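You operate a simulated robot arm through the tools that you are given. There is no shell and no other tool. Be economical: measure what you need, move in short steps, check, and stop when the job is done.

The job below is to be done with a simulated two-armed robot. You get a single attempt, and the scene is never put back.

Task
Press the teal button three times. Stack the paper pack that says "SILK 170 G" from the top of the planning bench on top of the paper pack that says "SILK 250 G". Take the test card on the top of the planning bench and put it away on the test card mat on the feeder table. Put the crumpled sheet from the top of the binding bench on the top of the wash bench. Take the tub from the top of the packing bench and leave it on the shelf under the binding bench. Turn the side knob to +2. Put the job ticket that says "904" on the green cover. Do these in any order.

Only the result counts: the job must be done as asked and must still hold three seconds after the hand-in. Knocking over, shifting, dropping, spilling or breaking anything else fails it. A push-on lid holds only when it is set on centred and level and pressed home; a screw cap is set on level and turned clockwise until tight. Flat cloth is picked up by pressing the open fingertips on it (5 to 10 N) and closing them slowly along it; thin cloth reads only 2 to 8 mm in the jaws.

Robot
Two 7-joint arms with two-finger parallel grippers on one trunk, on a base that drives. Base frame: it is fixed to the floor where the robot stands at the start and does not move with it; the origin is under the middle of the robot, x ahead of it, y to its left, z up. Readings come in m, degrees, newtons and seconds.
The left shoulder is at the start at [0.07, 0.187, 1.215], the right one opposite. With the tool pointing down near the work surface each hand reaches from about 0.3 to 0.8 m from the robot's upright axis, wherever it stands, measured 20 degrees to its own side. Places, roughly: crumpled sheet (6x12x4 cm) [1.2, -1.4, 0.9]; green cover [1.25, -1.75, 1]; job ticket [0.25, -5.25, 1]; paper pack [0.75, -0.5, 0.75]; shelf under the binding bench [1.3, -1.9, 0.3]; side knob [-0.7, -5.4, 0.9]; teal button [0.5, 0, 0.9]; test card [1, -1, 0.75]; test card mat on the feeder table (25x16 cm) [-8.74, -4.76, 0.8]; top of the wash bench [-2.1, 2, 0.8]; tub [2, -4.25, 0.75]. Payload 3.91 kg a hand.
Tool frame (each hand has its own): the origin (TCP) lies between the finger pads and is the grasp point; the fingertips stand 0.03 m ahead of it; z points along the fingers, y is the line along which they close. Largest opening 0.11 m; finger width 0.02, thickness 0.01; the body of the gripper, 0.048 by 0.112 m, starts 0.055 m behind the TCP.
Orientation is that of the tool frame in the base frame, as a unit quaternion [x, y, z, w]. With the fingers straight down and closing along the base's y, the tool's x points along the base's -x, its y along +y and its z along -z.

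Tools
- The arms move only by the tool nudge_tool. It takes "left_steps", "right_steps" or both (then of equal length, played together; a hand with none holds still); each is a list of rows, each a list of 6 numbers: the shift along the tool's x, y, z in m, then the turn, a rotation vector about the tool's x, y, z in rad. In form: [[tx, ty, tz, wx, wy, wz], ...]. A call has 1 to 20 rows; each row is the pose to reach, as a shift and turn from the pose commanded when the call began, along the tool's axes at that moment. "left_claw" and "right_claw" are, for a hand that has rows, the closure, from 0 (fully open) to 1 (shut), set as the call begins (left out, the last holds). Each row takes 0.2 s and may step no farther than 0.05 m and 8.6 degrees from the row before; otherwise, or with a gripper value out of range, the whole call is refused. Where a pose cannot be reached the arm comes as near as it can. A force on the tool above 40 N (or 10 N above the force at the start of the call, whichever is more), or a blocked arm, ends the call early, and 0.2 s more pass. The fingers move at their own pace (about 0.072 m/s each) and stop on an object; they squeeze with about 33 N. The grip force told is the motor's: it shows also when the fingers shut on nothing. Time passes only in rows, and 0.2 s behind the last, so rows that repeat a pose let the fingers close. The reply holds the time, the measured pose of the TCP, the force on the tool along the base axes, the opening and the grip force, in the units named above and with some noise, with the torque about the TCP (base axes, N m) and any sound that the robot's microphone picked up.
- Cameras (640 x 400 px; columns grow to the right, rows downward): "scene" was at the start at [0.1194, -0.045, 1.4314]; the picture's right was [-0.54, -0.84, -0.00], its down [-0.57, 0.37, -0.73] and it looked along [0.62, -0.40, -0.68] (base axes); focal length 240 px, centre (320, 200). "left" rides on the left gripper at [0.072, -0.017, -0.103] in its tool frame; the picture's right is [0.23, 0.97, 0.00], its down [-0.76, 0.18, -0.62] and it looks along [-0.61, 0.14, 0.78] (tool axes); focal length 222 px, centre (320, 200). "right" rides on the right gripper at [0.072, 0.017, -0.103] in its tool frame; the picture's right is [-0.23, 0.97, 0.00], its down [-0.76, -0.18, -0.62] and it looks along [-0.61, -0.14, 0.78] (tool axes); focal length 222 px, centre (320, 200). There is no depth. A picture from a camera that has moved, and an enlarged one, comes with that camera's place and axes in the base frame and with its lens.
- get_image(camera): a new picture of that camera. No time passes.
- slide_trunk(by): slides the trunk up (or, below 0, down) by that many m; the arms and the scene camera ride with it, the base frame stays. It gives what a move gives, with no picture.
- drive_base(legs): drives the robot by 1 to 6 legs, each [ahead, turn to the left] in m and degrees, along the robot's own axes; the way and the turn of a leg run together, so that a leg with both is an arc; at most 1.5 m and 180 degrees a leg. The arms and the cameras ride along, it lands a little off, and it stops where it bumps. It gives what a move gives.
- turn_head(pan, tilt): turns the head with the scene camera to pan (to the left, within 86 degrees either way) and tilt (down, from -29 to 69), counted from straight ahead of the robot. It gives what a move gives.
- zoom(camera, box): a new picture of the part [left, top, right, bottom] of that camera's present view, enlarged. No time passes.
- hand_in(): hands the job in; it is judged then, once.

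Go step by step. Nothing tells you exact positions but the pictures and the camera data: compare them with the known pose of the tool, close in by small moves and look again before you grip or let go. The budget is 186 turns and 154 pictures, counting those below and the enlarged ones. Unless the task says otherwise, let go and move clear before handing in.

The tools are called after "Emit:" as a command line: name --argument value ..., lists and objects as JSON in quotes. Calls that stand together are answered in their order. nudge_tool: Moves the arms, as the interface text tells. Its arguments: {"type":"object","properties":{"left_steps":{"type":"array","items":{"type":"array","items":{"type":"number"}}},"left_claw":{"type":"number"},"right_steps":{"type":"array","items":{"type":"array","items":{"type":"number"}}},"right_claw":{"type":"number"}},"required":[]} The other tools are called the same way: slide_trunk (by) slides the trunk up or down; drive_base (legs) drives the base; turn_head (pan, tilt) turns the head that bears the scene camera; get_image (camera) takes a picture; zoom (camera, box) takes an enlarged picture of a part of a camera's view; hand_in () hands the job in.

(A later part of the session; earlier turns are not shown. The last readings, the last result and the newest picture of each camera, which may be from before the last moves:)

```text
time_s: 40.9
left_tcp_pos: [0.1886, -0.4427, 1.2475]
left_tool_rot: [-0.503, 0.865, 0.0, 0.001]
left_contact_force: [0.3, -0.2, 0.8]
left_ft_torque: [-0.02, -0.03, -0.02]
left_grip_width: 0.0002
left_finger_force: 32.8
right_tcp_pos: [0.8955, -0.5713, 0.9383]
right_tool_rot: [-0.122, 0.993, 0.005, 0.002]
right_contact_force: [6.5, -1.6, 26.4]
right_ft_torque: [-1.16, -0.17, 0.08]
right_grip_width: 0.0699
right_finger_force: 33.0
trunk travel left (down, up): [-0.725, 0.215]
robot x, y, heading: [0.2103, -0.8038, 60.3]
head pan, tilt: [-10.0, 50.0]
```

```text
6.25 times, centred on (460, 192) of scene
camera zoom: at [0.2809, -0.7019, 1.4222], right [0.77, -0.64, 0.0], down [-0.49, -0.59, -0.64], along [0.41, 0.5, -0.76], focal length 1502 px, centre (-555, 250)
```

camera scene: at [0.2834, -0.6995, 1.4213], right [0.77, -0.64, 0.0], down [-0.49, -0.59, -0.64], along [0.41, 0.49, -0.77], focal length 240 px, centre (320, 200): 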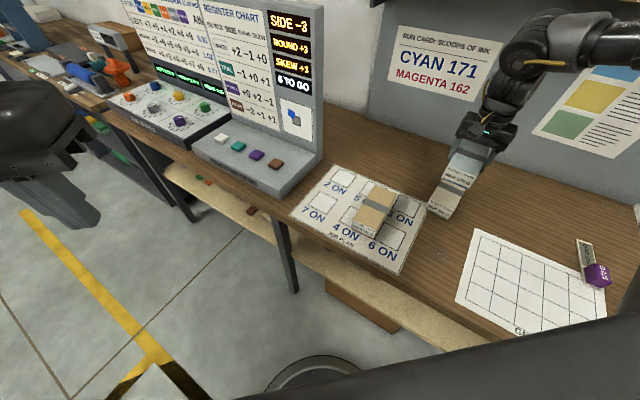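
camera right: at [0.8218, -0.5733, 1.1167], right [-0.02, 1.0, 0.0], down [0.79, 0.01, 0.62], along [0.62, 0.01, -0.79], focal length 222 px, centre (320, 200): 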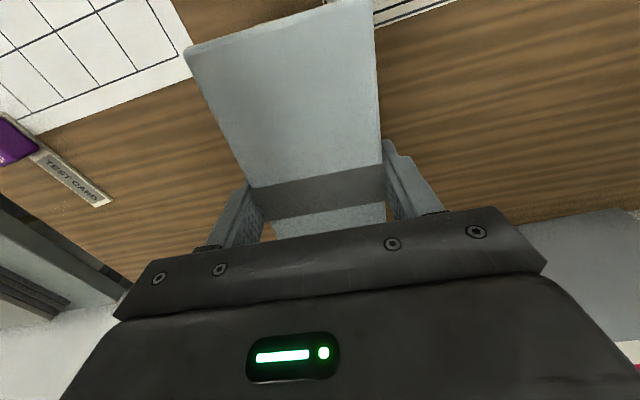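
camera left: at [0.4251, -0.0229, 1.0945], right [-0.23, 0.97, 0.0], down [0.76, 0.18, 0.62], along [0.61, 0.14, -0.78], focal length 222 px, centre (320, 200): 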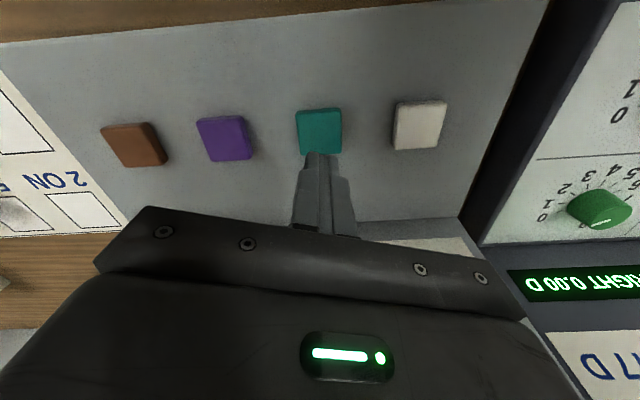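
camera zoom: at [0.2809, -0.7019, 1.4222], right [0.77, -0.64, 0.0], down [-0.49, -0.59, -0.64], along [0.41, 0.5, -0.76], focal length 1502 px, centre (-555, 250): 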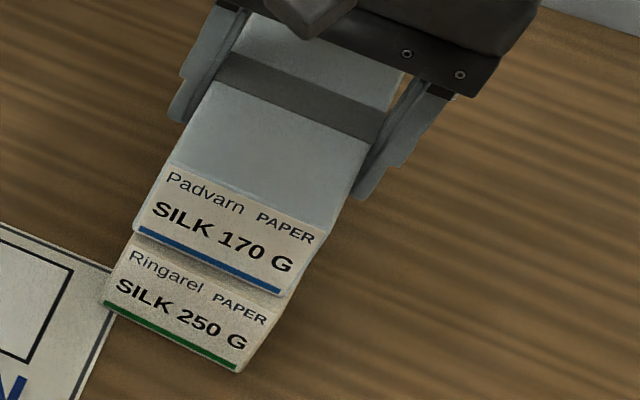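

The SILK 170 rests on the SILK 250, offset by less than 1 cm. I'll ease the pressure, open, and lift off.

Emit:
nudge_tool --right_steps '[[0, 0, -0.002, 0, 0, 0], [0, 0, -0.004, 0, 0, 0]]'

Emit:
nudge_tool --right_claw 0 --right_steps '[[0, 0, 0, 0, 0, 0], [0, 0, 0, 0, 0, 0], [0, 0, 0, 0, 0, 0], [0, 0, -0.03, 0, 0, 0], [0, 0, -0.07, 0, 0, 0], [0, 0, -0.11, 0, 0, 0], [0, 0, -0.13, 0, 0, 0]]'

Emit:
get_image --camera "right"

Emit:
get_image --camera "scene"

```text
time_s: 41.5
left_tcp_pos: [0.1898, -0.4417, 1.2458]
left_tool_rot: [-0.504, 0.864, 0.0, 0.001]
left_contact_force: [-0.3, 0.0, 0.2]
left_ft_torque: [-0.01, 0.03, 0.01]
left_grip_width: 0.0
left_finger_force: 33.0
right_tcp_pos: [0.8963, -0.5694, 0.9378]
right_tool_rot: [-0.123, 0.992, 0.001, -0.001]
right_contact_force: [2.0, 2.5, 8.9]
right_ft_torque: [0.2, -0.88, 0.07]
right_grip_width: 0.07
right_finger_force: 33.3
trunk travel left (down, up): [-0.725, 0.215]
robot x, y, heading: [0.2066, -0.802, 60.5]
head pan, tilt: [-10.0, 50.0]
```

```text
time_s: 43.1
left_tcp_pos: [0.1906, -0.4418, 1.2456]
left_tool_rot: [-0.503, 0.864, 0.0, 0.0]
left_contact_force: [0.1, -1.3, 1.3]
left_ft_torque: [0.0, 0.03, 0.03]
left_grip_width: 0.0003
left_finger_force: 33.1
right_tcp_pos: [0.8962, -0.5702, 1.0691]
right_tool_rot: [-0.122, 0.993, 0.002, -0.002]
right_contact_force: [0.9, -0.3, 0.7]
right_ft_torque: [0.0, -0.01, -0.02]
right_grip_width: 0.11
right_finger_force: 0.1
trunk travel left (down, up): [-0.725, 0.215]
robot x, y, heading: [0.2098, -0.8024, 60.3]
head pan, tilt: [-10.0, 50.0]
```

```text
119 pictures are left
camera right: at [0.8224, -0.5719, 1.1728], right [-0.02, 1.0, 0.0], down [0.79, 0.01, 0.62], along [0.62, 0.01, -0.79], focal length 222 px, centre (320, 200)
```

right: 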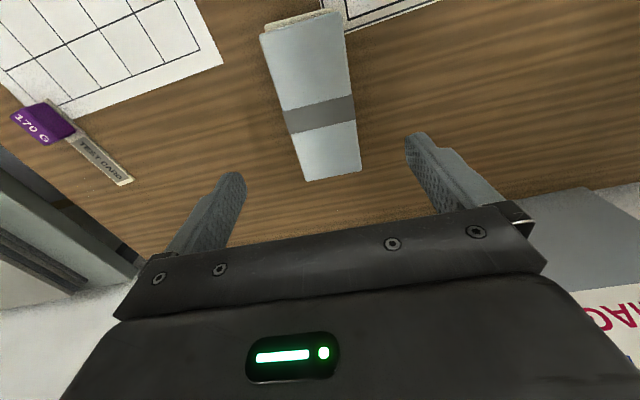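

```text
118 pictures are left
camera scene: at [0.2829, -0.7006, 1.4214], right [0.77, -0.64, 0.0], down [-0.49, -0.59, -0.64], along [0.41, 0.49, -0.77], focal length 240 px, centre (320, 200)
```

scene: 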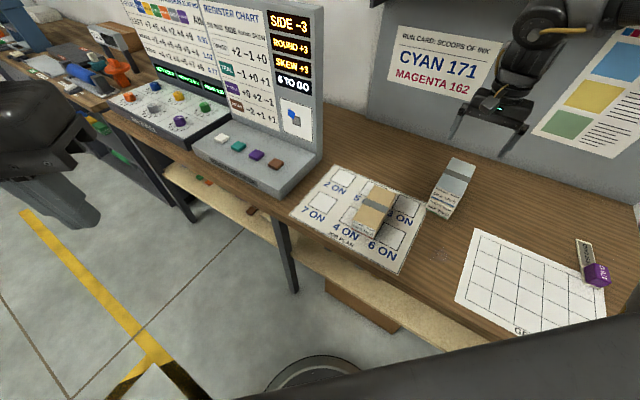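

The stack is done. Next is the test card: I'll turn back right and move a little closer.

Emit:
drive_base --legs '[[0.04, -28]]'

Emit:
turn_head --pan -35 --tilt 45

Emit:
get_image --camera "scene"

Emit:
get_image --camera "right"

```text
time_s: 44.9
left_tcp_pos: [0.389, -0.4463, 1.2453]
left_tool_rot: [-0.279, 0.96, 0.0, 0.0]
left_contact_force: [0.2, -0.3, -0.1]
left_ft_torque: [-0.01, 0.0, -0.02]
left_grip_width: 0.0001
left_finger_force: 33.0
right_tcp_pos: [0.9531, -0.8915, 1.0689]
right_tool_rot: [0.122, 0.993, 0.003, -0.001]
right_contact_force: [0.4, 0.6, -0.7]
right_ft_torque: [0.01, -0.01, 0.03]
right_grip_width: 0.11
right_finger_force: 0.1
trunk travel left (down, up): [-0.725, 0.215]
robot x, y, heading: [0.2373, -0.7743, 32.4]
head pan, tilt: [-10.0, 50.0]
```

```text
time_s: 45.8
left_tcp_pos: [0.3895, -0.4478, 1.2459]
left_tool_rot: [-0.279, 0.96, 0.0, 0.0]
left_contact_force: [0.1, -0.7, 0.4]
left_ft_torque: [0.01, -0.01, 0.0]
left_grip_width: 0.0002
left_finger_force: 33.8
right_tcp_pos: [0.9518, -0.8923, 1.0684]
right_tool_rot: [0.122, 0.993, 0.002, -0.001]
right_contact_force: [-0.4, -0.8, -0.5]
right_ft_torque: [0.02, 0.01, 0.0]
right_grip_width: 0.1101
right_finger_force: 0.2
trunk travel left (down, up): [-0.725, 0.215]
robot x, y, heading: [0.2371, -0.7743, 32.5]
head pan, tilt: [-35.0, 45.0]
```

```text
117 pictures are left
camera scene: at [0.3602, -0.7516, 1.4283], right [-0.05, -1.0, 0.0], down [-0.71, 0.03, -0.71], along [0.71, -0.03, -0.71], focal length 240 px, centre (320, 200)
```

scene: 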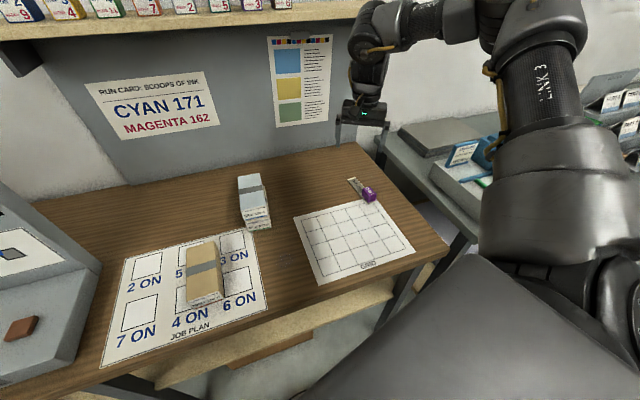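

```text
116 pictures are left
camera right: at [0.887, -0.8586, 1.1722], right [0.46, 0.89, 0.0], down [0.7, -0.36, 0.62], along [0.55, -0.28, -0.79], focal length 222 px, centre (320, 200)
```

right: 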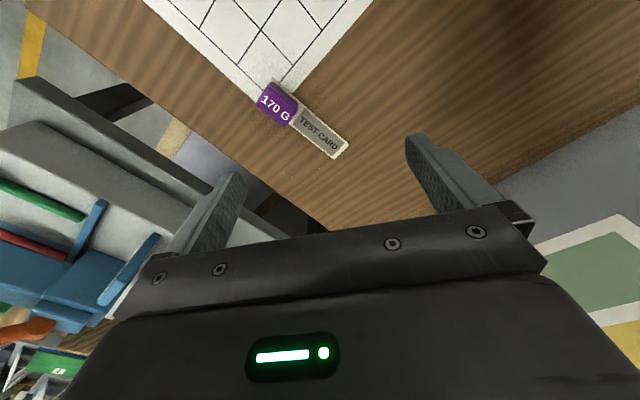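

Test card cube at about (0.932, −0.941), with the card's axis heading 22°. I'll turn the tool and go above it.

Emit:
nudge_tool --right_steps '[[0.001, -0.01, 0, 0, 0, -0.13], [0.003, -0.025, 0.01, 0, 0, -0.26], [0.005, -0.035, 0.02, 0, 0, -0.39], [0.0074, -0.045, 0.03, 0, 0, -0.52], [0.0074, -0.052, 0.05, 0, 0, -0.628], [0.0074, -0.052, 0.08, 0, 0, -0.628], [0.0074, -0.052, 0.08, 0, 0, -0.628]]'

Emit:
get_image --camera "right"

```text
time_s: 47.4
left_tcp_pos: [0.3895, -0.4463, 1.2458]
left_tool_rot: [-0.279, 0.96, 0.0, 0.0]
left_contact_force: [-0.1, -1.6, -0.2]
left_ft_torque: [0.01, -0.05, 0.0]
left_grip_width: 0.0002
left_finger_force: 32.9
right_tcp_pos: [0.9313, -0.9414, 0.9894]
right_tool_rot: [-0.191, 0.982, 0.002, -0.001]
right_contact_force: [-0.1, -0.4, 0.8]
right_ft_torque: [-0.01, -0.02, 0.0]
right_grip_width: 0.11
right_finger_force: 0.1
trunk travel left (down, up): [-0.725, 0.215]
robot x, y, heading: [0.2361, -0.7748, 32.4]
head pan, tilt: [-35.0, 45.0]
```

```text
115 pictures are left
camera right: at [0.8579, -0.9534, 1.0922], right [-0.16, 0.99, 0.01], down [0.77, 0.12, 0.62], along [0.61, 0.1, -0.78], focal length 222 px, centre (320, 200)
```

right: 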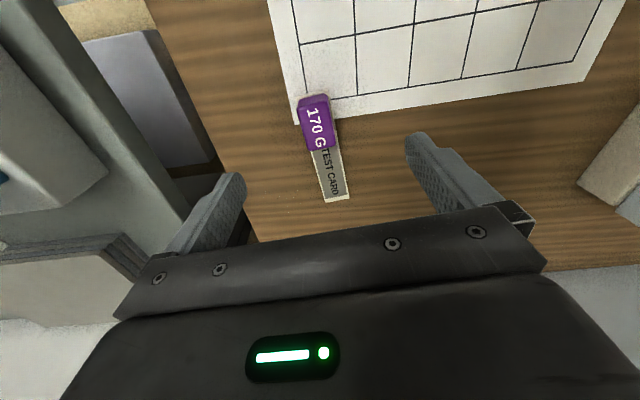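

Emit:
nudge_tool --right_steps '[[-0.001, -0.005, 0.04, 0, 0, 0], [-0.001, -0.005, 0.08, 0, 0, 0], [-0.001, -0.005, 0.1, 0, 0, 0], [-0.001, -0.005, 0.105, 0, 0, 0], [-0.001, -0.005, 0.105, 0, 0, 0]]'

Emit:
get_image --camera "right"

Emit:
zoom --camera "scene" --box '[310, 130, 410, 210]'

```text
time_s: 48.6
left_tcp_pos: [0.3899, -0.4461, 1.2456]
left_tool_rot: [-0.279, 0.96, 0.0, 0.0]
left_contact_force: [0.3, -0.4, 0.6]
left_ft_torque: [0.04, 0.01, 0.01]
left_grip_width: 0.0001
left_finger_force: 34.0
right_tcp_pos: [0.9368, -0.9446, 0.8834]
right_tool_rot: [-0.191, 0.982, 0.003, 0.0]
right_contact_force: [0.2, 1.2, 0.1]
right_ft_torque: [0.02, 0.01, 0.01]
right_grip_width: 0.1099
right_finger_force: 0.0
trunk travel left (down, up): [-0.725, 0.215]
robot x, y, heading: [0.2383, -0.7744, 32.3]
head pan, tilt: [-35.0, 45.0]
```

```text
114 pictures are left
camera right: at [0.8626, -0.9558, 0.9867], right [-0.15, 0.99, 0.01], down [0.77, 0.12, 0.62], along [0.61, 0.1, -0.78], focal length 222 px, centre (320, 200)
```

right: 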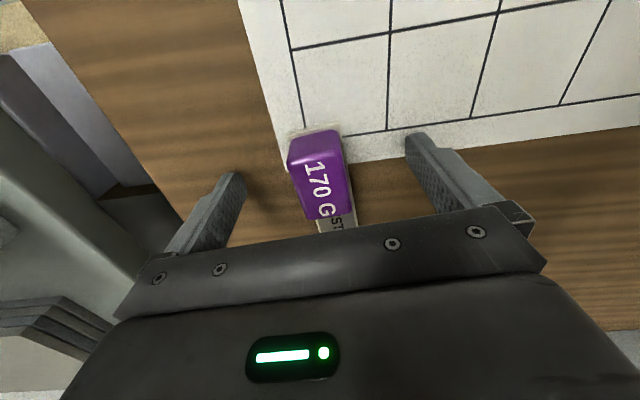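

```text
5.00 times, centred on (360, 170) of scene
camera zoom: at [0.3601, -0.7518, 1.4283], right [-0.05, -1.0, 0.0], down [-0.71, 0.03, -0.71], along [0.71, -0.03, -0.71], focal length 1202 px, centre (120, 350)
```

zoom: 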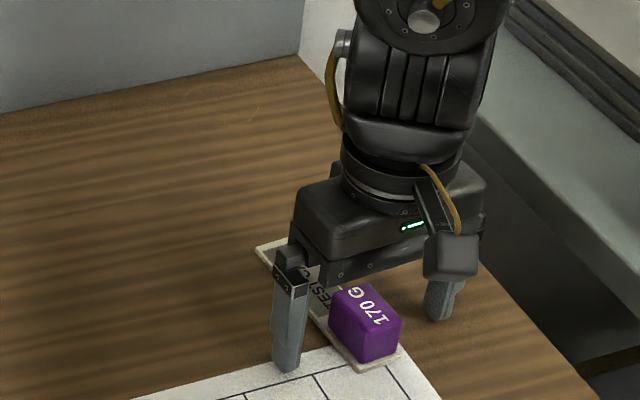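

The fingers straddle the cube at its end of the card. I'll close and lift slightly to see whether the card comes with it.

Emit:
nudge_tool --right_claw 1 --right_steps '[[0, 0, 0, 0, 0, 0], [0, 0, 0, 0, 0, 0], [0, 0, 0, 0, 0, 0], [0, 0, 0, 0, 0, 0], [0, 0, -0.015, 0, 0, 0], [0, 0, -0.03, 0, 0, 0]]'

Emit:
zoom --camera "scene" --box '[310, 130, 410, 210]'

```text
time_s: 50.0
left_tcp_pos: [0.3891, -0.4461, 1.2445]
left_tool_rot: [-0.279, 0.96, 0.001, 0.0]
left_contact_force: [-1.1, -0.3, 0.0]
left_ft_torque: [0.01, 0.01, -0.03]
left_grip_width: 0.0
left_finger_force: 33.0
right_tcp_pos: [0.9355, -0.945, 0.9126]
right_tool_rot: [-0.191, 0.982, 0.003, -0.001]
right_contact_force: [-0.1, -0.3, -0.5]
right_ft_torque: [0.0, 0.03, 0.0]
right_grip_width: 0.0328
right_finger_force: 33.2
trunk travel left (down, up): [-0.725, 0.215]
robot x, y, heading: [0.2374, -0.777, 32.1]
head pan, tilt: [-35.0, 45.0]
```

```text
5.00 times, centred on (360, 170) of scene
camera zoom: at [0.3597, -0.7518, 1.4283], right [-0.05, -1.0, 0.0], down [-0.71, 0.03, -0.71], along [0.71, -0.03, -0.71], focal length 1202 px, centre (120, 350)
```

zoom: 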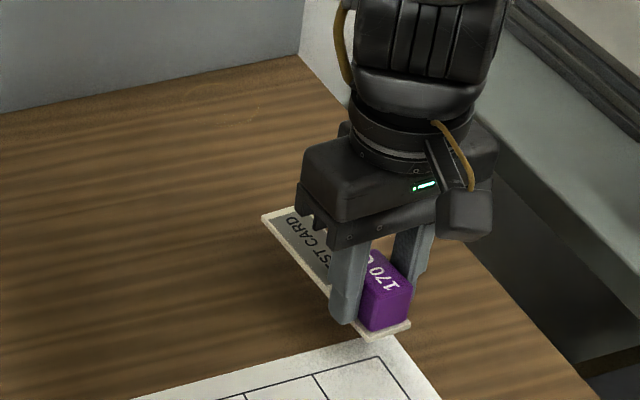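

The card lifted level with its cube. I'll raise it, tuck the right arm in, and then drive along to the binding bench.

Emit:
nudge_tool --right_steps '[[0, 0, -0.045, 0, 0, 0], [0, 0, -0.09, 0, 0, 0], [0, 0, -0.135, 0, 0, 0], [0, 0, -0.18, 0, 0, 0], [0.025, 0.027, -0.2, 0, 0, 0], [0.05, 0.055, -0.22, 0, 0, 0], [0.08, 0.085, -0.24, 0, 0, 0], [0.11, 0.115, -0.24, 0, 0, 0], [0.138, 0.148, -0.24, 0, 0, 0], [0.138, 0.148, -0.24, 0, 0, 0]]'

```text
time_s: 52.2
left_tcp_pos: [0.3903, -0.4461, 1.247]
left_tool_rot: [-0.28, 0.96, 0.0, 0.0]
left_contact_force: [0.2, -0.2, -0.2]
left_ft_torque: [-0.02, 0.05, 0.01]
left_grip_width: 0.0
left_finger_force: 33.6
right_tcp_pos: [0.7521, -0.86, 1.1534]
right_tool_rot: [-0.191, 0.982, 0.004, -0.001]
right_contact_force: [0.1, -0.2, -0.6]
right_ft_torque: [0.01, 0.01, -0.01]
right_grip_width: 0.033
right_finger_force: 32.9
trunk travel left (down, up): [-0.725, 0.215]
robot x, y, heading: [0.2361, -0.7775, 32.5]
head pan, tilt: [-35.0, 45.0]
```

Emit:
drive_base --legs '[[0, -105], [0.85, 0], [0, 46]]'

Emit:
turn_head --pan 40 --tilt 42

Emit:
get_image --camera "scene"

```text
time_s: 63.3
left_tcp_pos: [0.8299, -1.5749, 1.2458]
left_tool_rot: [0.249, 0.969, 0.0, 0.0]
left_contact_force: [-0.4, 0.4, 1.6]
left_ft_torque: [-0.01, 0.02, 0.02]
left_grip_width: 0.0
left_finger_force: 33.2
right_tcp_pos: [0.6429, -2.0932, 1.1528]
right_tool_rot: [0.335, 0.942, 0.003, 0.002]
right_contact_force: [-0.2, 0.2, -0.3]
right_ft_torque: [0.01, 0.01, 0.02]
right_grip_width: 0.0329
right_finger_force: 33.0
trunk travel left (down, up): [-0.725, 0.215]
robot x, y, heading: [0.4698, -1.5982, -28.6]
head pan, tilt: [-35.0, 45.0]
```

```text
time_s: 64.7
left_tcp_pos: [0.8294, -1.5742, 1.2468]
left_tool_rot: [0.248, 0.969, 0.001, 0.0]
left_contact_force: [-0.8, -0.4, 0.0]
left_ft_torque: [0.01, 0.03, 0.01]
left_grip_width: 0.0002
left_finger_force: 32.7
right_tcp_pos: [0.6435, -2.093, 1.1532]
right_tool_rot: [0.335, 0.942, 0.004, 0.001]
right_contact_force: [0.3, 0.3, 0.5]
right_ft_torque: [0.0, 0.0, 0.01]
right_grip_width: 0.0328
right_finger_force: 33.0
trunk travel left (down, up): [-0.725, 0.215]
robot x, y, heading: [0.4687, -1.5996, -29.0]
head pan, tilt: [40.0, 42.0]
```

```text
111 pictures are left
camera scene: at [0.5927, -1.6071, 1.4326], right [0.19, -0.98, 0.0], down [-0.66, -0.13, -0.74], along [0.73, 0.14, -0.67], focal length 240 px, centre (320, 200)
```

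scene: 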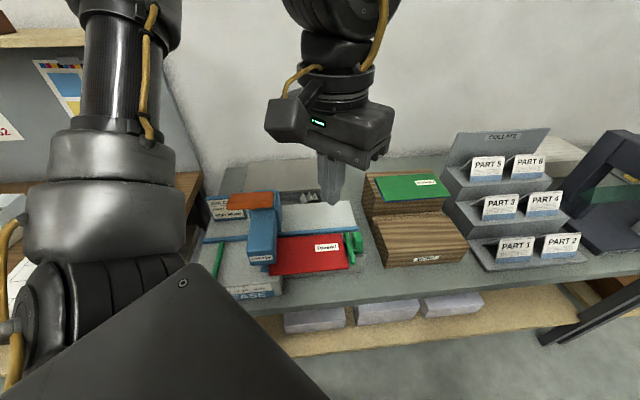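

I see the red cover on a blue press, the green cover on a wooden riser, and something crumpled behind the press. Zooming in.

Emit:
zoom --camera "scene" --box '[190, 160, 490, 310]'

Emit:
get_image --camera "left"

```text
2.13 times, centred on (340, 235) of scene
camera zoom: at [0.5927, -1.6071, 1.4326], right [0.19, -0.98, 0.0], down [-0.66, -0.13, -0.74], along [0.73, 0.14, -0.67], focal length 513 px, centre (277, 125)
```

zoom: 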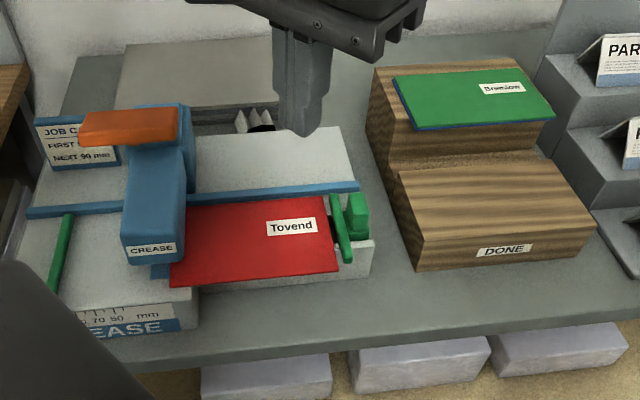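

```text
109 pictures are left
camera left: at [0.7593, -1.5557, 1.3496], right [0.27, 0.96, 0.0], down [0.75, -0.21, 0.62], along [0.6, -0.17, -0.78], focal length 222 px, centre (320, 200)
```

left: 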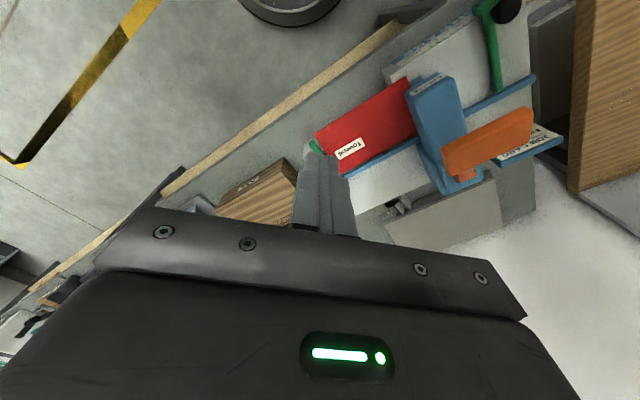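

The crumpled sheet lies behind the press, at about (1.12, −1.47). I'll bring the open left hand toward it for a better view.

Emit:
nudge_tool --left_claw 0 --left_steps '[[-0.025, 0.035, 0, 0, 0, 0], [-0.05, 0.07, 0, 0, 0, 0], [-0.08, 0.105, 0, 0, 0, 0], [-0.114, 0.14, 0, 0, 0, 0], [-0.114, 0.147, 0, 0, 0, 0]]'

Emit:
get_image --camera "left"

Emit:
zoom --camera "scene" --box '[190, 130, 390, 260]'

```text
time_s: 65.9
left_tcp_pos: [0.8827, -1.5355, 1.1957]
left_tool_rot: [0.247, 0.969, -0.001, 0.0]
left_contact_force: [-0.1, 0.3, -0.5]
left_ft_torque: [0.02, 0.0, 0.0]
left_grip_width: 0.1101
left_finger_force: 0.1
left hand out of reach, approached as far as the arm can: row 1, 2, 3, 4, 5
right_tcp_pos: [0.6419, -2.0924, 1.1532]
right_tool_rot: [0.335, 0.942, 0.003, 0.0]
right_contact_force: [1.3, 0.0, -0.8]
right_ft_torque: [-0.04, -0.01, 0.03]
right_grip_width: 0.0328
right_finger_force: 33.4
trunk travel left (down, up): [-0.725, 0.215]
robot x, y, heading: [0.4675, -1.6012, -28.5]
head pan, tilt: [40.0, 42.0]
```

```text
108 pictures are left
camera left: at [0.814, -1.5166, 1.2991], right [0.27, 0.96, 0.0], down [0.75, -0.21, 0.62], along [0.6, -0.17, -0.78], focal length 222 px, centre (320, 200)
```

left: 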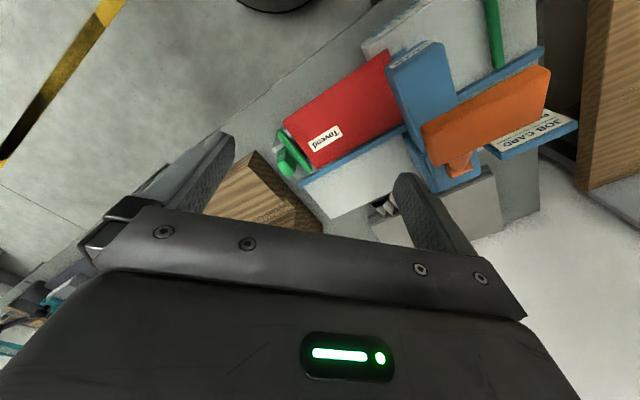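

```text
3.08 times, centred on (290, 195) of scene
camera zoom: at [0.5923, -1.6068, 1.4327], right [0.19, -0.98, 0.0], down [-0.66, -0.13, -0.74], along [0.73, 0.14, -0.67], focal length 740 px, centre (412, 215)
```

zoom: 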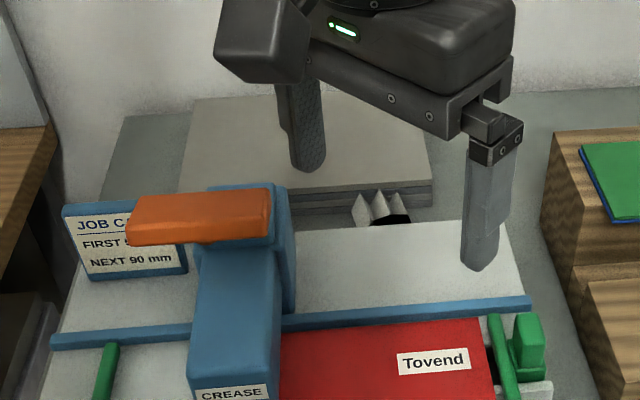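

The arm can't extend this high up, so I'll lower the hand somewhat and see where it goes.

Emit:
nudge_tool --left_steps '[[0, 0, 0.03, 0, 0, 0], [0, 0, 0.06, 0, 0, 0], [0, 0, 0.06, 0, 0, 0]]'

```text
time_s: 66.7
left_tcp_pos: [0.8813, -1.5391, 1.1387]
left_tool_rot: [0.255, 0.967, 0.003, -0.001]
left_contact_force: [0.3, 0.7, -0.4]
left_ft_torque: [0.02, 0.04, -0.03]
left_grip_width: 0.1101
left_finger_force: 0.0
left hand out of reach, approached as far as the arm can: row 2
right_tcp_pos: [0.6416, -2.0924, 1.1526]
right_tool_rot: [0.335, 0.942, 0.003, 0.001]
right_contact_force: [-0.5, -0.3, -1.3]
right_ft_torque: [0.0, -0.01, 0.03]
right_grip_width: 0.0328
right_finger_force: 33.2
trunk travel left (down, up): [-0.725, 0.215]
robot x, y, heading: [0.4684, -1.6008, -29.0]
head pan, tilt: [40.0, 42.0]
```

Emit:
nudge_tool --left_steps '[[-0.02, 0.02, 0, 0, 0, 0], [-0.04, 0.045, 0, 0, 0, 0], [-0.06, 0.07, 0, 0, 0, 0], [-0.086, 0.091, 0, 0, 0, 0], [-0.086, 0.091, 0, 0, 0, 0]]'

Emit:
get_image --camera "left"

```text
time_s: 67.9
left_tcp_pos: [0.9057, -1.5226, 1.1205]
left_tool_rot: [0.248, 0.969, 0.0, 0.0]
left_contact_force: [-0.1, -0.2, 0.4]
left_ft_torque: [0.05, -0.02, -0.03]
left_grip_width: 0.11
left_finger_force: 0.0
left hand out of reach, approached as far as the arm can: row 1, 2, 3, 4, 5
right_tcp_pos: [0.6412, -2.0925, 1.1535]
right_tool_rot: [0.335, 0.942, 0.004, 0.001]
right_contact_force: [-0.7, 1.0, -0.6]
right_ft_torque: [0.02, -0.04, -0.02]
right_grip_width: 0.033
right_finger_force: 33.7
trunk travel left (down, up): [-0.725, 0.215]
robot x, y, heading: [0.4662, -1.6016, -28.9]
head pan, tilt: [40.0, 42.0]
```

```text
106 pictures are left
camera left: at [0.8354, -1.5038, 1.2237], right [0.27, 0.96, 0.0], down [0.75, -0.21, 0.62], along [0.6, -0.17, -0.78], focal length 222 px, centre (320, 200)
```

left: 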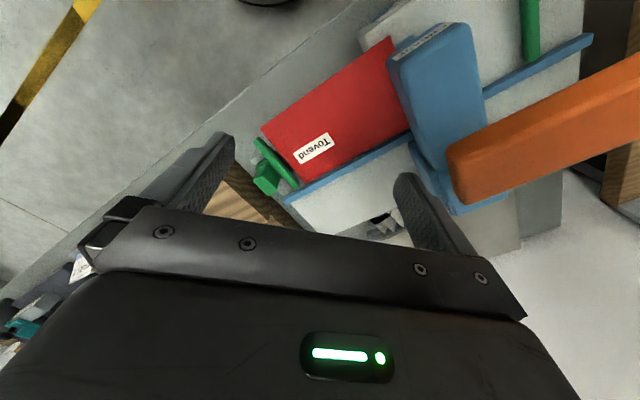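

The left arm seems to be stuck at a joint limit. I'll try turning the wrist outward and then extending.

Emit:
nudge_tool --left_steps '[[0, 0, 0, 0, 0, -0.13], [0, 0, 0, 0, 0, -0.26], [0, 0, 0, 0, 0, -0.39], [0, 0, 0, 0, 0, -0.52], [-0.02, 0.02, 0, 0, 0, -0.52], [-0.04, 0.04, 0, 0, 0, -0.52], [-0.06, 0.06, 0, 0, 0, -0.52]]'

```text
time_s: 69.5
left_tcp_pos: [0.9878, -1.4987, 1.1182]
left_tool_rot: [-0.01, 1.0, 0.0, -0.001]
left_contact_force: [0.0, 0.4, -0.5]
left_ft_torque: [0.0, 0.0, 0.05]
left_grip_width: 0.1098
left_finger_force: 0.1
right_tcp_pos: [0.6427, -2.0914, 1.1537]
right_tool_rot: [0.333, 0.943, 0.002, 0.001]
right_contact_force: [-0.3, -0.3, -1.4]
right_ft_torque: [0.01, 0.03, -0.04]
right_grip_width: 0.0329
right_finger_force: 32.7
trunk travel left (down, up): [-0.725, 0.215]
robot x, y, heading: [0.4656, -1.6016, -29.0]
head pan, tilt: [40.0, 42.0]
```

The wrist yaw was the limit, so now the arm reaches. Looking again.

Emit:
get_image --camera "left"

Emit:
zoom --camera "scene" --box '[190, 130, 390, 260]'

```text
105 pictures are left
camera left: at [0.9165, -1.5179, 1.2221], right [-0.25, 0.97, 0.0], down [0.76, 0.19, 0.62], along [0.6, 0.15, -0.78], focal length 222 px, centre (320, 200)
```

left: 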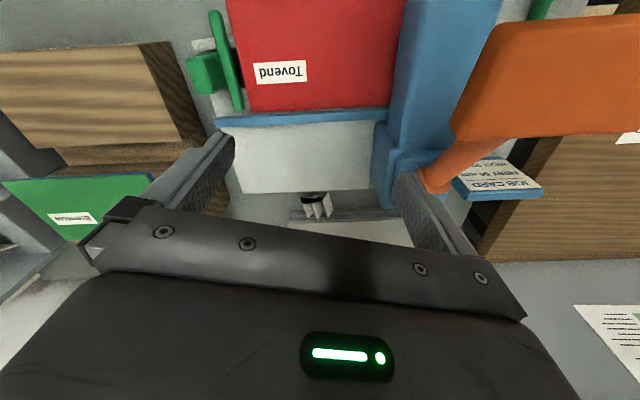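

```text
3.08 times, centred on (290, 195) of scene
camera zoom: at [0.593, -1.6061, 1.4326], right [0.2, -0.98, 0.0], down [-0.66, -0.13, -0.74], along [0.73, 0.14, -0.67], focal length 740 px, centre (412, 215)
```

zoom: 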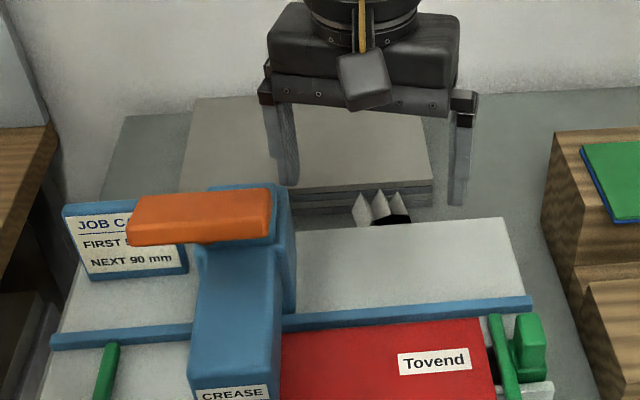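

Emit:
zoom --camera "left" --box '[240, 140, 440, 240]'

Emit:
zoom --camera "scene" --box '[280, 180, 340, 210]'

```text
3.20 times, centred on (340, 190) of left
camera zoom: at [0.9165, -1.5179, 1.2221], right [-0.25, 0.97, 0.0], down [0.76, 0.19, 0.62], along [0.6, 0.15, -0.78], focal length 711 px, centre (256, 232)
```

zoom: 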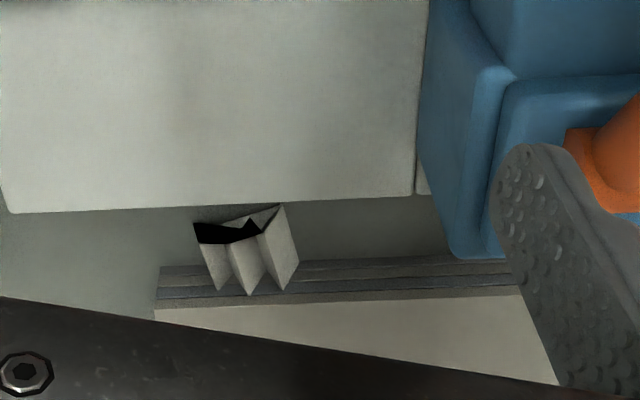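

```text
10.67 times, centred on (310, 195) of scene
camera zoom: at [0.593, -1.6061, 1.4326], right [0.2, -0.98, 0.0], down [-0.66, -0.13, -0.74], along [0.73, 0.14, -0.67], focal length 2564 px, centre (427, 253)
```

zoom: 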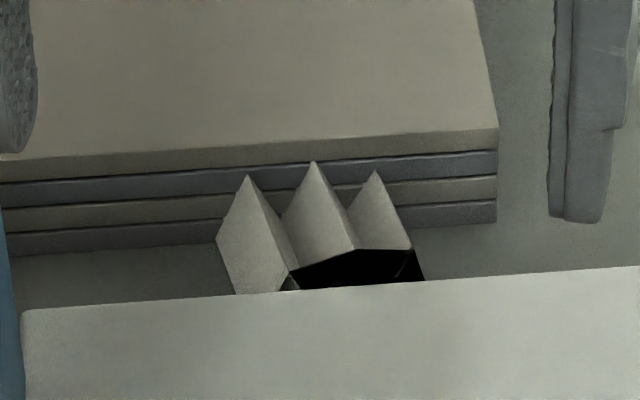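

The sheet is a pleated tent in the gap between the press and the boards, centred at about (1.20, −1.45), top z 0.885, ridges heading about 20°. I'll move forward at a safe height, away from the orange handle, and look again from above.

Emit:
nudge_tool --left_steps '[[-0.045, -0.005, 0, 0, 0, 0], [-0.09, -0.005, 0, 0, 0, -0.06], [-0.13, 0, 0, 0, 0, -0.14], [-0.165, 0.012, 0, 0, 0, -0.22], [-0.19, 0.03, 0, 0, 0, -0.3], [-0.19, 0.045, 0.01, 0, 0, -0.3], [-0.19, 0.045, 0.02, 0, 0, -0.3]]'

Emit:
get_image --camera "left"

Emit:
zoom --camera "scene" --box '[210, 100, 370, 230]'

```text
time_s: 71.1
left_tcp_pos: [1.1158, -1.4974, 1.0945]
left_tool_rot: [-0.159, 0.987, 0.0, 0.001]
left_contact_force: [0.4, 0.5, -0.1]
left_ft_torque: [0.01, 0.0, 0.01]
left_grip_width: 0.1102
left_finger_force: 0.1
left hand out of reach, approached as far as the arm can: row 1, 2, 3, 4, 5, 6, 7
right_tcp_pos: [0.6419, -2.0925, 1.1537]
right_tool_rot: [0.334, 0.942, 0.003, 0.001]
right_contact_force: [-0.3, 0.2, -0.8]
right_ft_torque: [-0.02, -0.01, 0.0]
right_grip_width: 0.0329
right_finger_force: 33.3
trunk travel left (down, up): [-0.725, 0.215]
robot x, y, heading: [0.47, -1.6002, -28.6]
head pan, tilt: [40.0, 42.0]
```

```text
101 pictures are left
camera left: at [1.055, -1.537, 1.1981], right [-0.52, 0.85, 0.0], down [0.67, 0.41, 0.62], along [0.53, 0.33, -0.78], focal length 222 px, centre (320, 200)
```

left: 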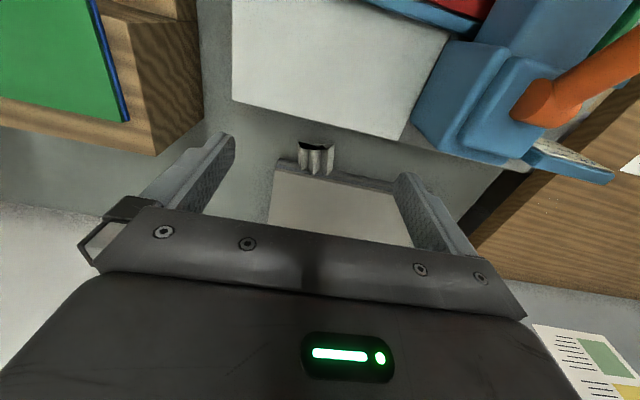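

```text
3.08 times, centred on (290, 165) of scene
camera zoom: at [0.5921, -1.6078, 1.4327], right [0.19, -0.98, 0.0], down [-0.66, -0.13, -0.74], along [0.73, 0.14, -0.67], focal length 740 px, centre (412, 308)
```

zoom: 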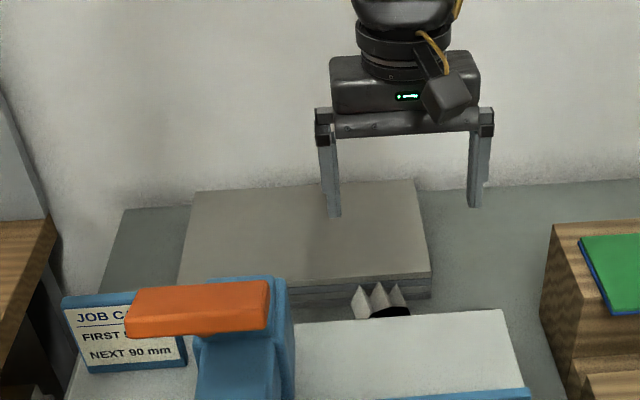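

Emit:
zoom --camera "left" --box '[260, 120, 380, 195]'

```text
5.33 times, centred on (320, 158) of left
camera zoom: at [1.055, -1.537, 1.1981], right [-0.52, 0.85, 0.0], down [0.67, 0.41, 0.62], along [0.53, 0.33, -0.78], focal length 1185 px, centre (320, 427)
```

zoom: 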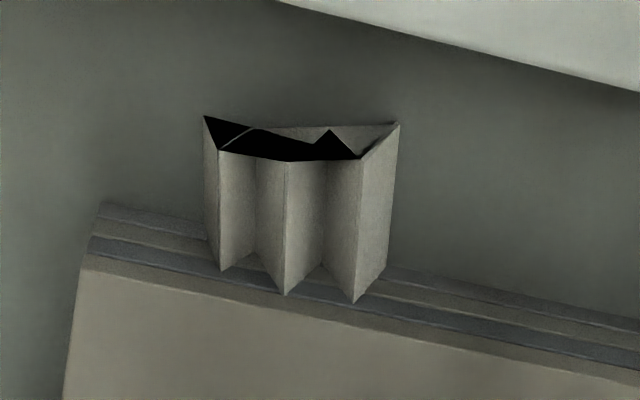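

The ridges run at about 28°, and the sheet is about 6 cm across, centred near (1.20, −1.46). Reach improves lower down, so I'll go there at z ≈ 1.02.

Emit:
nudge_tool --left_steps '[[-0.01, 0, 0.035, 0, 0, 0], [-0.03, 0.003, 0.065, 0, 0, -0.05], [-0.06, 0.006, 0.075, 0, 0, -0.1], [-0.088, 0.009, 0.075, 0, 0, -0.15], [-0.088, 0.009, 0.075, 0, 0, -0.15]]'

Emit:
get_image --camera "left"

```text
time_s: 72.3
left_tcp_pos: [1.1744, -1.4774, 1.0123]
left_tool_rot: [-0.233, 0.973, 0.0, 0.001]
left_contact_force: [-1.0, 0.6, -0.1]
left_ft_torque: [-0.05, -0.02, -0.01]
left_grip_width: 0.11
left_finger_force: 0.0
left hand out of reach, approached as far as the arm can: row 3, 4, 5
right_tcp_pos: [0.6423, -2.0912, 1.1531]
right_tool_rot: [0.334, 0.942, 0.004, 0.002]
right_contact_force: [0.4, -0.6, -0.8]
right_ft_torque: [0.01, 0.0, 0.03]
right_grip_width: 0.0329
right_finger_force: 32.8
trunk travel left (down, up): [-0.725, 0.215]
robot x, y, heading: [0.4652, -1.5998, -29.0]
head pan, tilt: [40.0, 42.0]
```

```text
98 pictures are left
camera left: at [1.1184, -1.5267, 1.1162], right [-0.65, 0.76, 0.0], down [0.6, 0.5, 0.62], along [0.48, 0.4, -0.78], focal length 222 px, centre (320, 200)
```

left: 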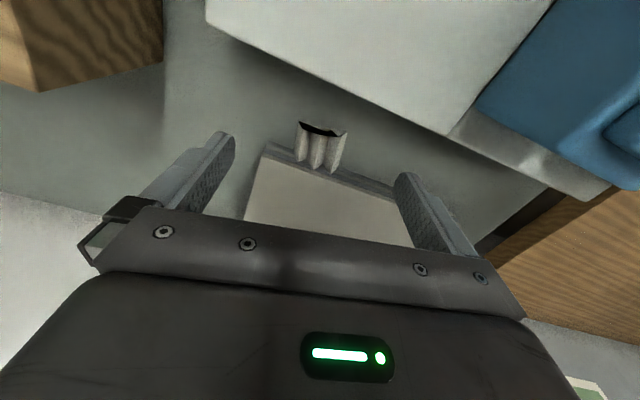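

Emit:
drive_base --legs '[[0.05, 0]]'

Emit:
get_image --camera "left"

```text
time_s: 73.3
left_tcp_pos: [1.2081, -1.4973, 1.0193]
left_tool_rot: [-0.233, 0.972, -0.004, 0.005]
left_contact_force: [0.2, -0.3, 0.0]
left_ft_torque: [-0.05, -0.06, -0.04]
left_grip_width: 0.11
left_finger_force: 0.0
right_tcp_pos: [0.6759, -2.1114, 1.1582]
right_tool_rot: [0.334, 0.943, 0.002, 0.006]
right_contact_force: [0.1, 0.8, 0.2]
right_ft_torque: [-0.04, -0.04, 0.0]
right_grip_width: 0.0329
right_finger_force: 32.8
trunk travel left (down, up): [-0.725, 0.215]
robot x, y, heading: [0.5103, -1.6219, -29.0]
head pan, tilt: [40.0, 42.0]
```

```text
97 pictures are left
camera left: at [1.1523, -1.5455, 1.1226], right [-0.64, 0.76, -0.01], down [0.59, 0.51, 0.63], along [0.48, 0.4, -0.78], focal length 222 px, centre (320, 200)
```

left: 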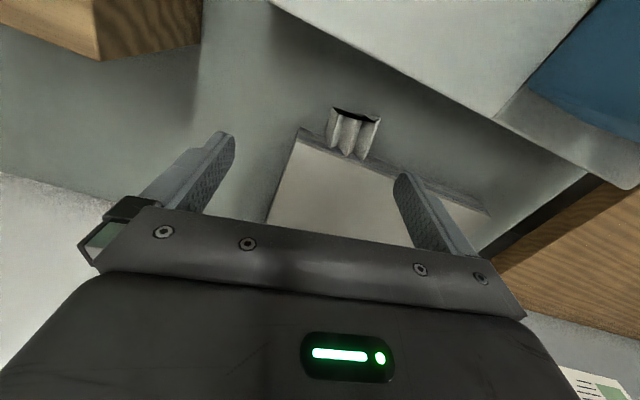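

Emit:
nudge_tool --left_steps '[[-0.004, 0.02, 0, 0, 0, 0], [-0.008, 0.0375, 0, 0, 0, 0], [-0.008, 0.0375, 0.035, 0, 0, 0], [-0.008, 0.0375, 0.07, 0, 0, 0], [-0.008, 0.0375, 0.07, 0, 0, 0]]'

Emit:
get_image --camera "left"

Emit:
zoom --camera "scene" --box '[210, 120, 410, 250]'

```text
time_s: 74.5
left_tcp_pos: [1.1999, -1.4682, 0.944]
left_tool_rot: [-0.237, 0.972, -0.001, 0.004]
left_contact_force: [0.2, -0.7, 0.2]
left_ft_torque: [-0.02, 0.0, -0.02]
left_grip_width: 0.11
left_finger_force: 0.1
left hand out of reach, approached as far as the arm can: row 1, 2, 3, 4, 5
right_tcp_pos: [0.6826, -2.1154, 1.1538]
right_tool_rot: [0.334, 0.942, 0.004, 0.002]
right_contact_force: [0.8, 0.5, -0.2]
right_ft_torque: [-0.01, 0.03, 0.0]
right_grip_width: 0.0329
right_finger_force: 33.1
trunk travel left (down, up): [-0.725, 0.215]
robot x, y, heading: [0.5116, -1.6238, -28.7]
head pan, tilt: [40.0, 42.0]
```

```text
96 pictures are left
camera left: at [1.1443, -1.5163, 1.0466], right [-0.65, 0.76, 0.0], down [0.59, 0.51, 0.63], along [0.48, 0.4, -0.78], focal length 222 px, centre (320, 200)
```

left: 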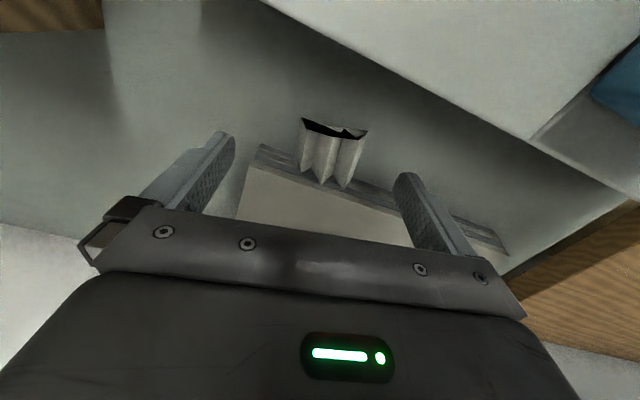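

```text
3.08 times, centred on (310, 185) of scene
camera zoom: at [0.6338, -1.6302, 1.4329], right [0.19, -0.98, 0.0], down [-0.66, -0.13, -0.74], along [0.73, 0.14, -0.67], focal length 740 px, centre (351, 246)
```

zoom: 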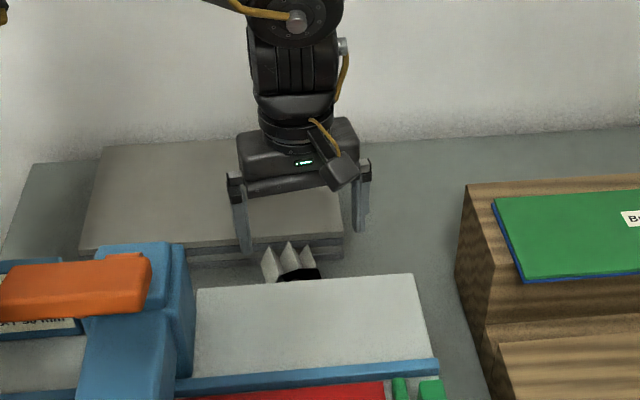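

Nearly centred on the sheet. Descending to grip height.

Emit:
nudge_tool --left_steps '[[-0.004, 0.002, 0.02, 0, 0, 0], [-0.008, 0.004, 0.04, 0, 0, 0], [-0.008, 0.004, 0.055, 0, 0, 0], [-0.008, 0.004, 0.055, 0, 0, 0]]'

Emit:
get_image --camera "left"

Emit:
zoom --camera "scene" --box '[250, 140, 370, 220]'

```text
time_s: 75.5
left_tcp_pos: [1.2031, -1.467, 0.8866]
left_tool_rot: [-0.237, 0.972, 0.0, 0.001]
left_contact_force: [-0.5, 0.0, 0.3]
left_ft_torque: [-0.01, -0.02, -0.04]
left_grip_width: 0.11
left_finger_force: 0.0
left hand out of reach, approached as far as the arm can: row 1, 2, 3, 4
right_tcp_pos: [0.684, -2.1147, 1.1543]
right_tool_rot: [0.333, 0.943, 0.004, 0.002]
right_contact_force: [0.4, 0.3, -0.8]
right_ft_torque: [-0.01, 0.03, 0.02]
right_grip_width: 0.0328
right_finger_force: 33.6
trunk travel left (down, up): [-0.725, 0.215]
robot x, y, heading: [0.5126, -1.6218, -28.8]
head pan, tilt: [40.0, 42.0]
```

```text
94 pictures are left
camera left: at [1.1471, -1.5149, 0.9912], right [-0.65, 0.76, 0.0], down [0.59, 0.51, 0.63], along [0.48, 0.4, -0.78], focal length 222 px, centre (320, 200)
```

left: 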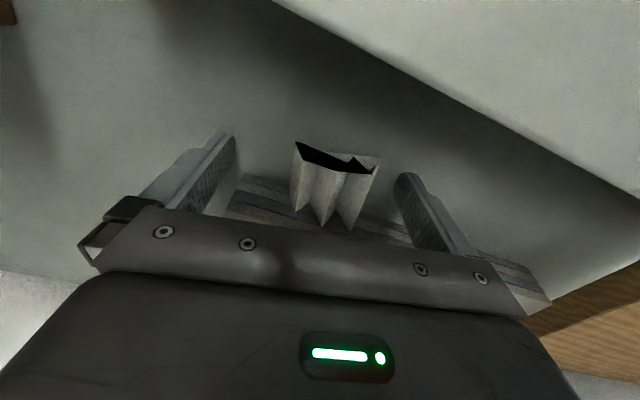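

```text
5.00 times, centred on (310, 180) of scene
camera zoom: at [0.6356, -1.6304, 1.4327], right [0.19, -0.98, 0.0], down [-0.66, -0.13, -0.74], along [0.73, 0.14, -0.67], focal length 1202 px, centre (370, 300)
```

zoom: 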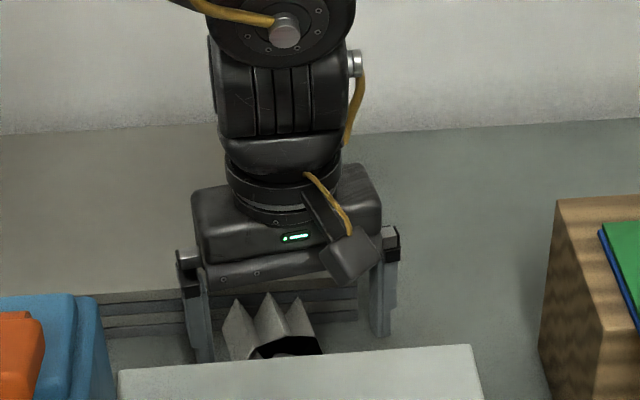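

Straddled. Closing gently and lifting a little.

Emit:
nudge_tool --left_claw 1 --left_steps '[[0, 0, 0, 0, 0, 0], [0, 0, 0, 0, 0, 0], [0, 0, 0, 0, 0, 0], [0, 0, 0, 0, 0, 0], [0, 0, -0.02, 0, 0, 0], [0, 0, -0.05, 0, 0, 0]]'

Emit:
get_image --camera "left"

```text
time_s: 76.9
left_tcp_pos: [1.2018, -1.4683, 0.9395]
left_tool_rot: [-0.235, 0.972, 0.0, 0.002]
left_contact_force: [0.5, 0.5, -0.4]
left_ft_torque: [-0.01, 0.0, 0.02]
left_grip_width: 0.0582
left_finger_force: 33.5
right_tcp_pos: [0.6848, -2.116, 1.1539]
right_tool_rot: [0.333, 0.943, 0.003, 0.0]
right_contact_force: [-0.5, 0.4, -0.6]
right_ft_torque: [-0.02, -0.02, -0.02]
right_grip_width: 0.0328
right_finger_force: 33.3
trunk travel left (down, up): [-0.725, 0.215]
robot x, y, heading: [0.5062, -1.621, -28.8]
head pan, tilt: [40.0, 42.0]
```

```text
92 pictures are left
camera left: at [1.145, -1.5175, 1.0428], right [-0.65, 0.76, 0.0], down [0.59, 0.51, 0.63], along [0.48, 0.4, -0.78], focal length 222 px, centre (320, 200)
```

left: 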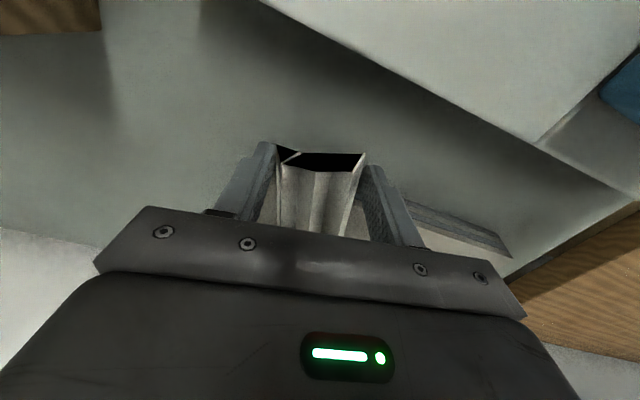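

The sheet is held (5.8 cm wide). I'll raise it and retract past the handle on its right side.

Emit:
nudge_tool --left_steps '[[0.0, 0, -0.045, 0, 0, 0], [0.03, 0.005, -0.08, 0, 0, 0], [0.06, 0.01, -0.115, 0, 0, 0], [0.095, 0.015, -0.145, 0, 0, 0], [0.135, 0.02, -0.17, 0, 0, 0], [0.175, 0.025, -0.195, 0, 0, 0.08], [0.215, 0.03, -0.215, 0, 0, 0.16], [0.26, 0.034, -0.23, 0, 0, 0.24], [0.3, 0.039, -0.24, 0, 0, 0.32], [0.317, 0.039, -0.24, 0, 0, 0.4]]'

Emit:
get_image --camera "scene"

```text
time_s: 79.1
left_tcp_pos: [0.9015, -1.5761, 1.1771]
left_tool_rot: [-0.036, 0.999, 0.0, 0.001]
left_contact_force: [0.5, 0.3, -1.2]
left_ft_torque: [0.0, 0.05, -0.01]
left_grip_width: 0.0583
left_finger_force: 32.7
left hand out of reach, approached as far as the arm can: row 1
right_tcp_pos: [0.6843, -2.1155, 1.1531]
right_tool_rot: [0.334, 0.943, 0.004, 0.001]
right_contact_force: [-0.2, -0.4, -1.0]
right_ft_torque: [0.05, 0.01, 0.03]
right_grip_width: 0.0331
right_finger_force: 33.0
trunk travel left (down, up): [-0.725, 0.215]
robot x, y, heading: [0.511, -1.6226, -28.7]
head pan, tilt: [40.0, 42.0]
```

```text
91 pictures are left
camera scene: at [0.636, -1.6312, 1.4326], right [0.19, -0.98, 0.0], down [-0.66, -0.13, -0.74], along [0.73, 0.14, -0.67], focal length 240 px, centre (320, 200)
```

scene: 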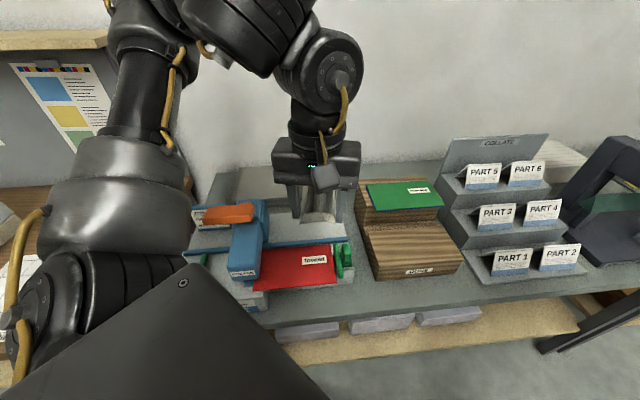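

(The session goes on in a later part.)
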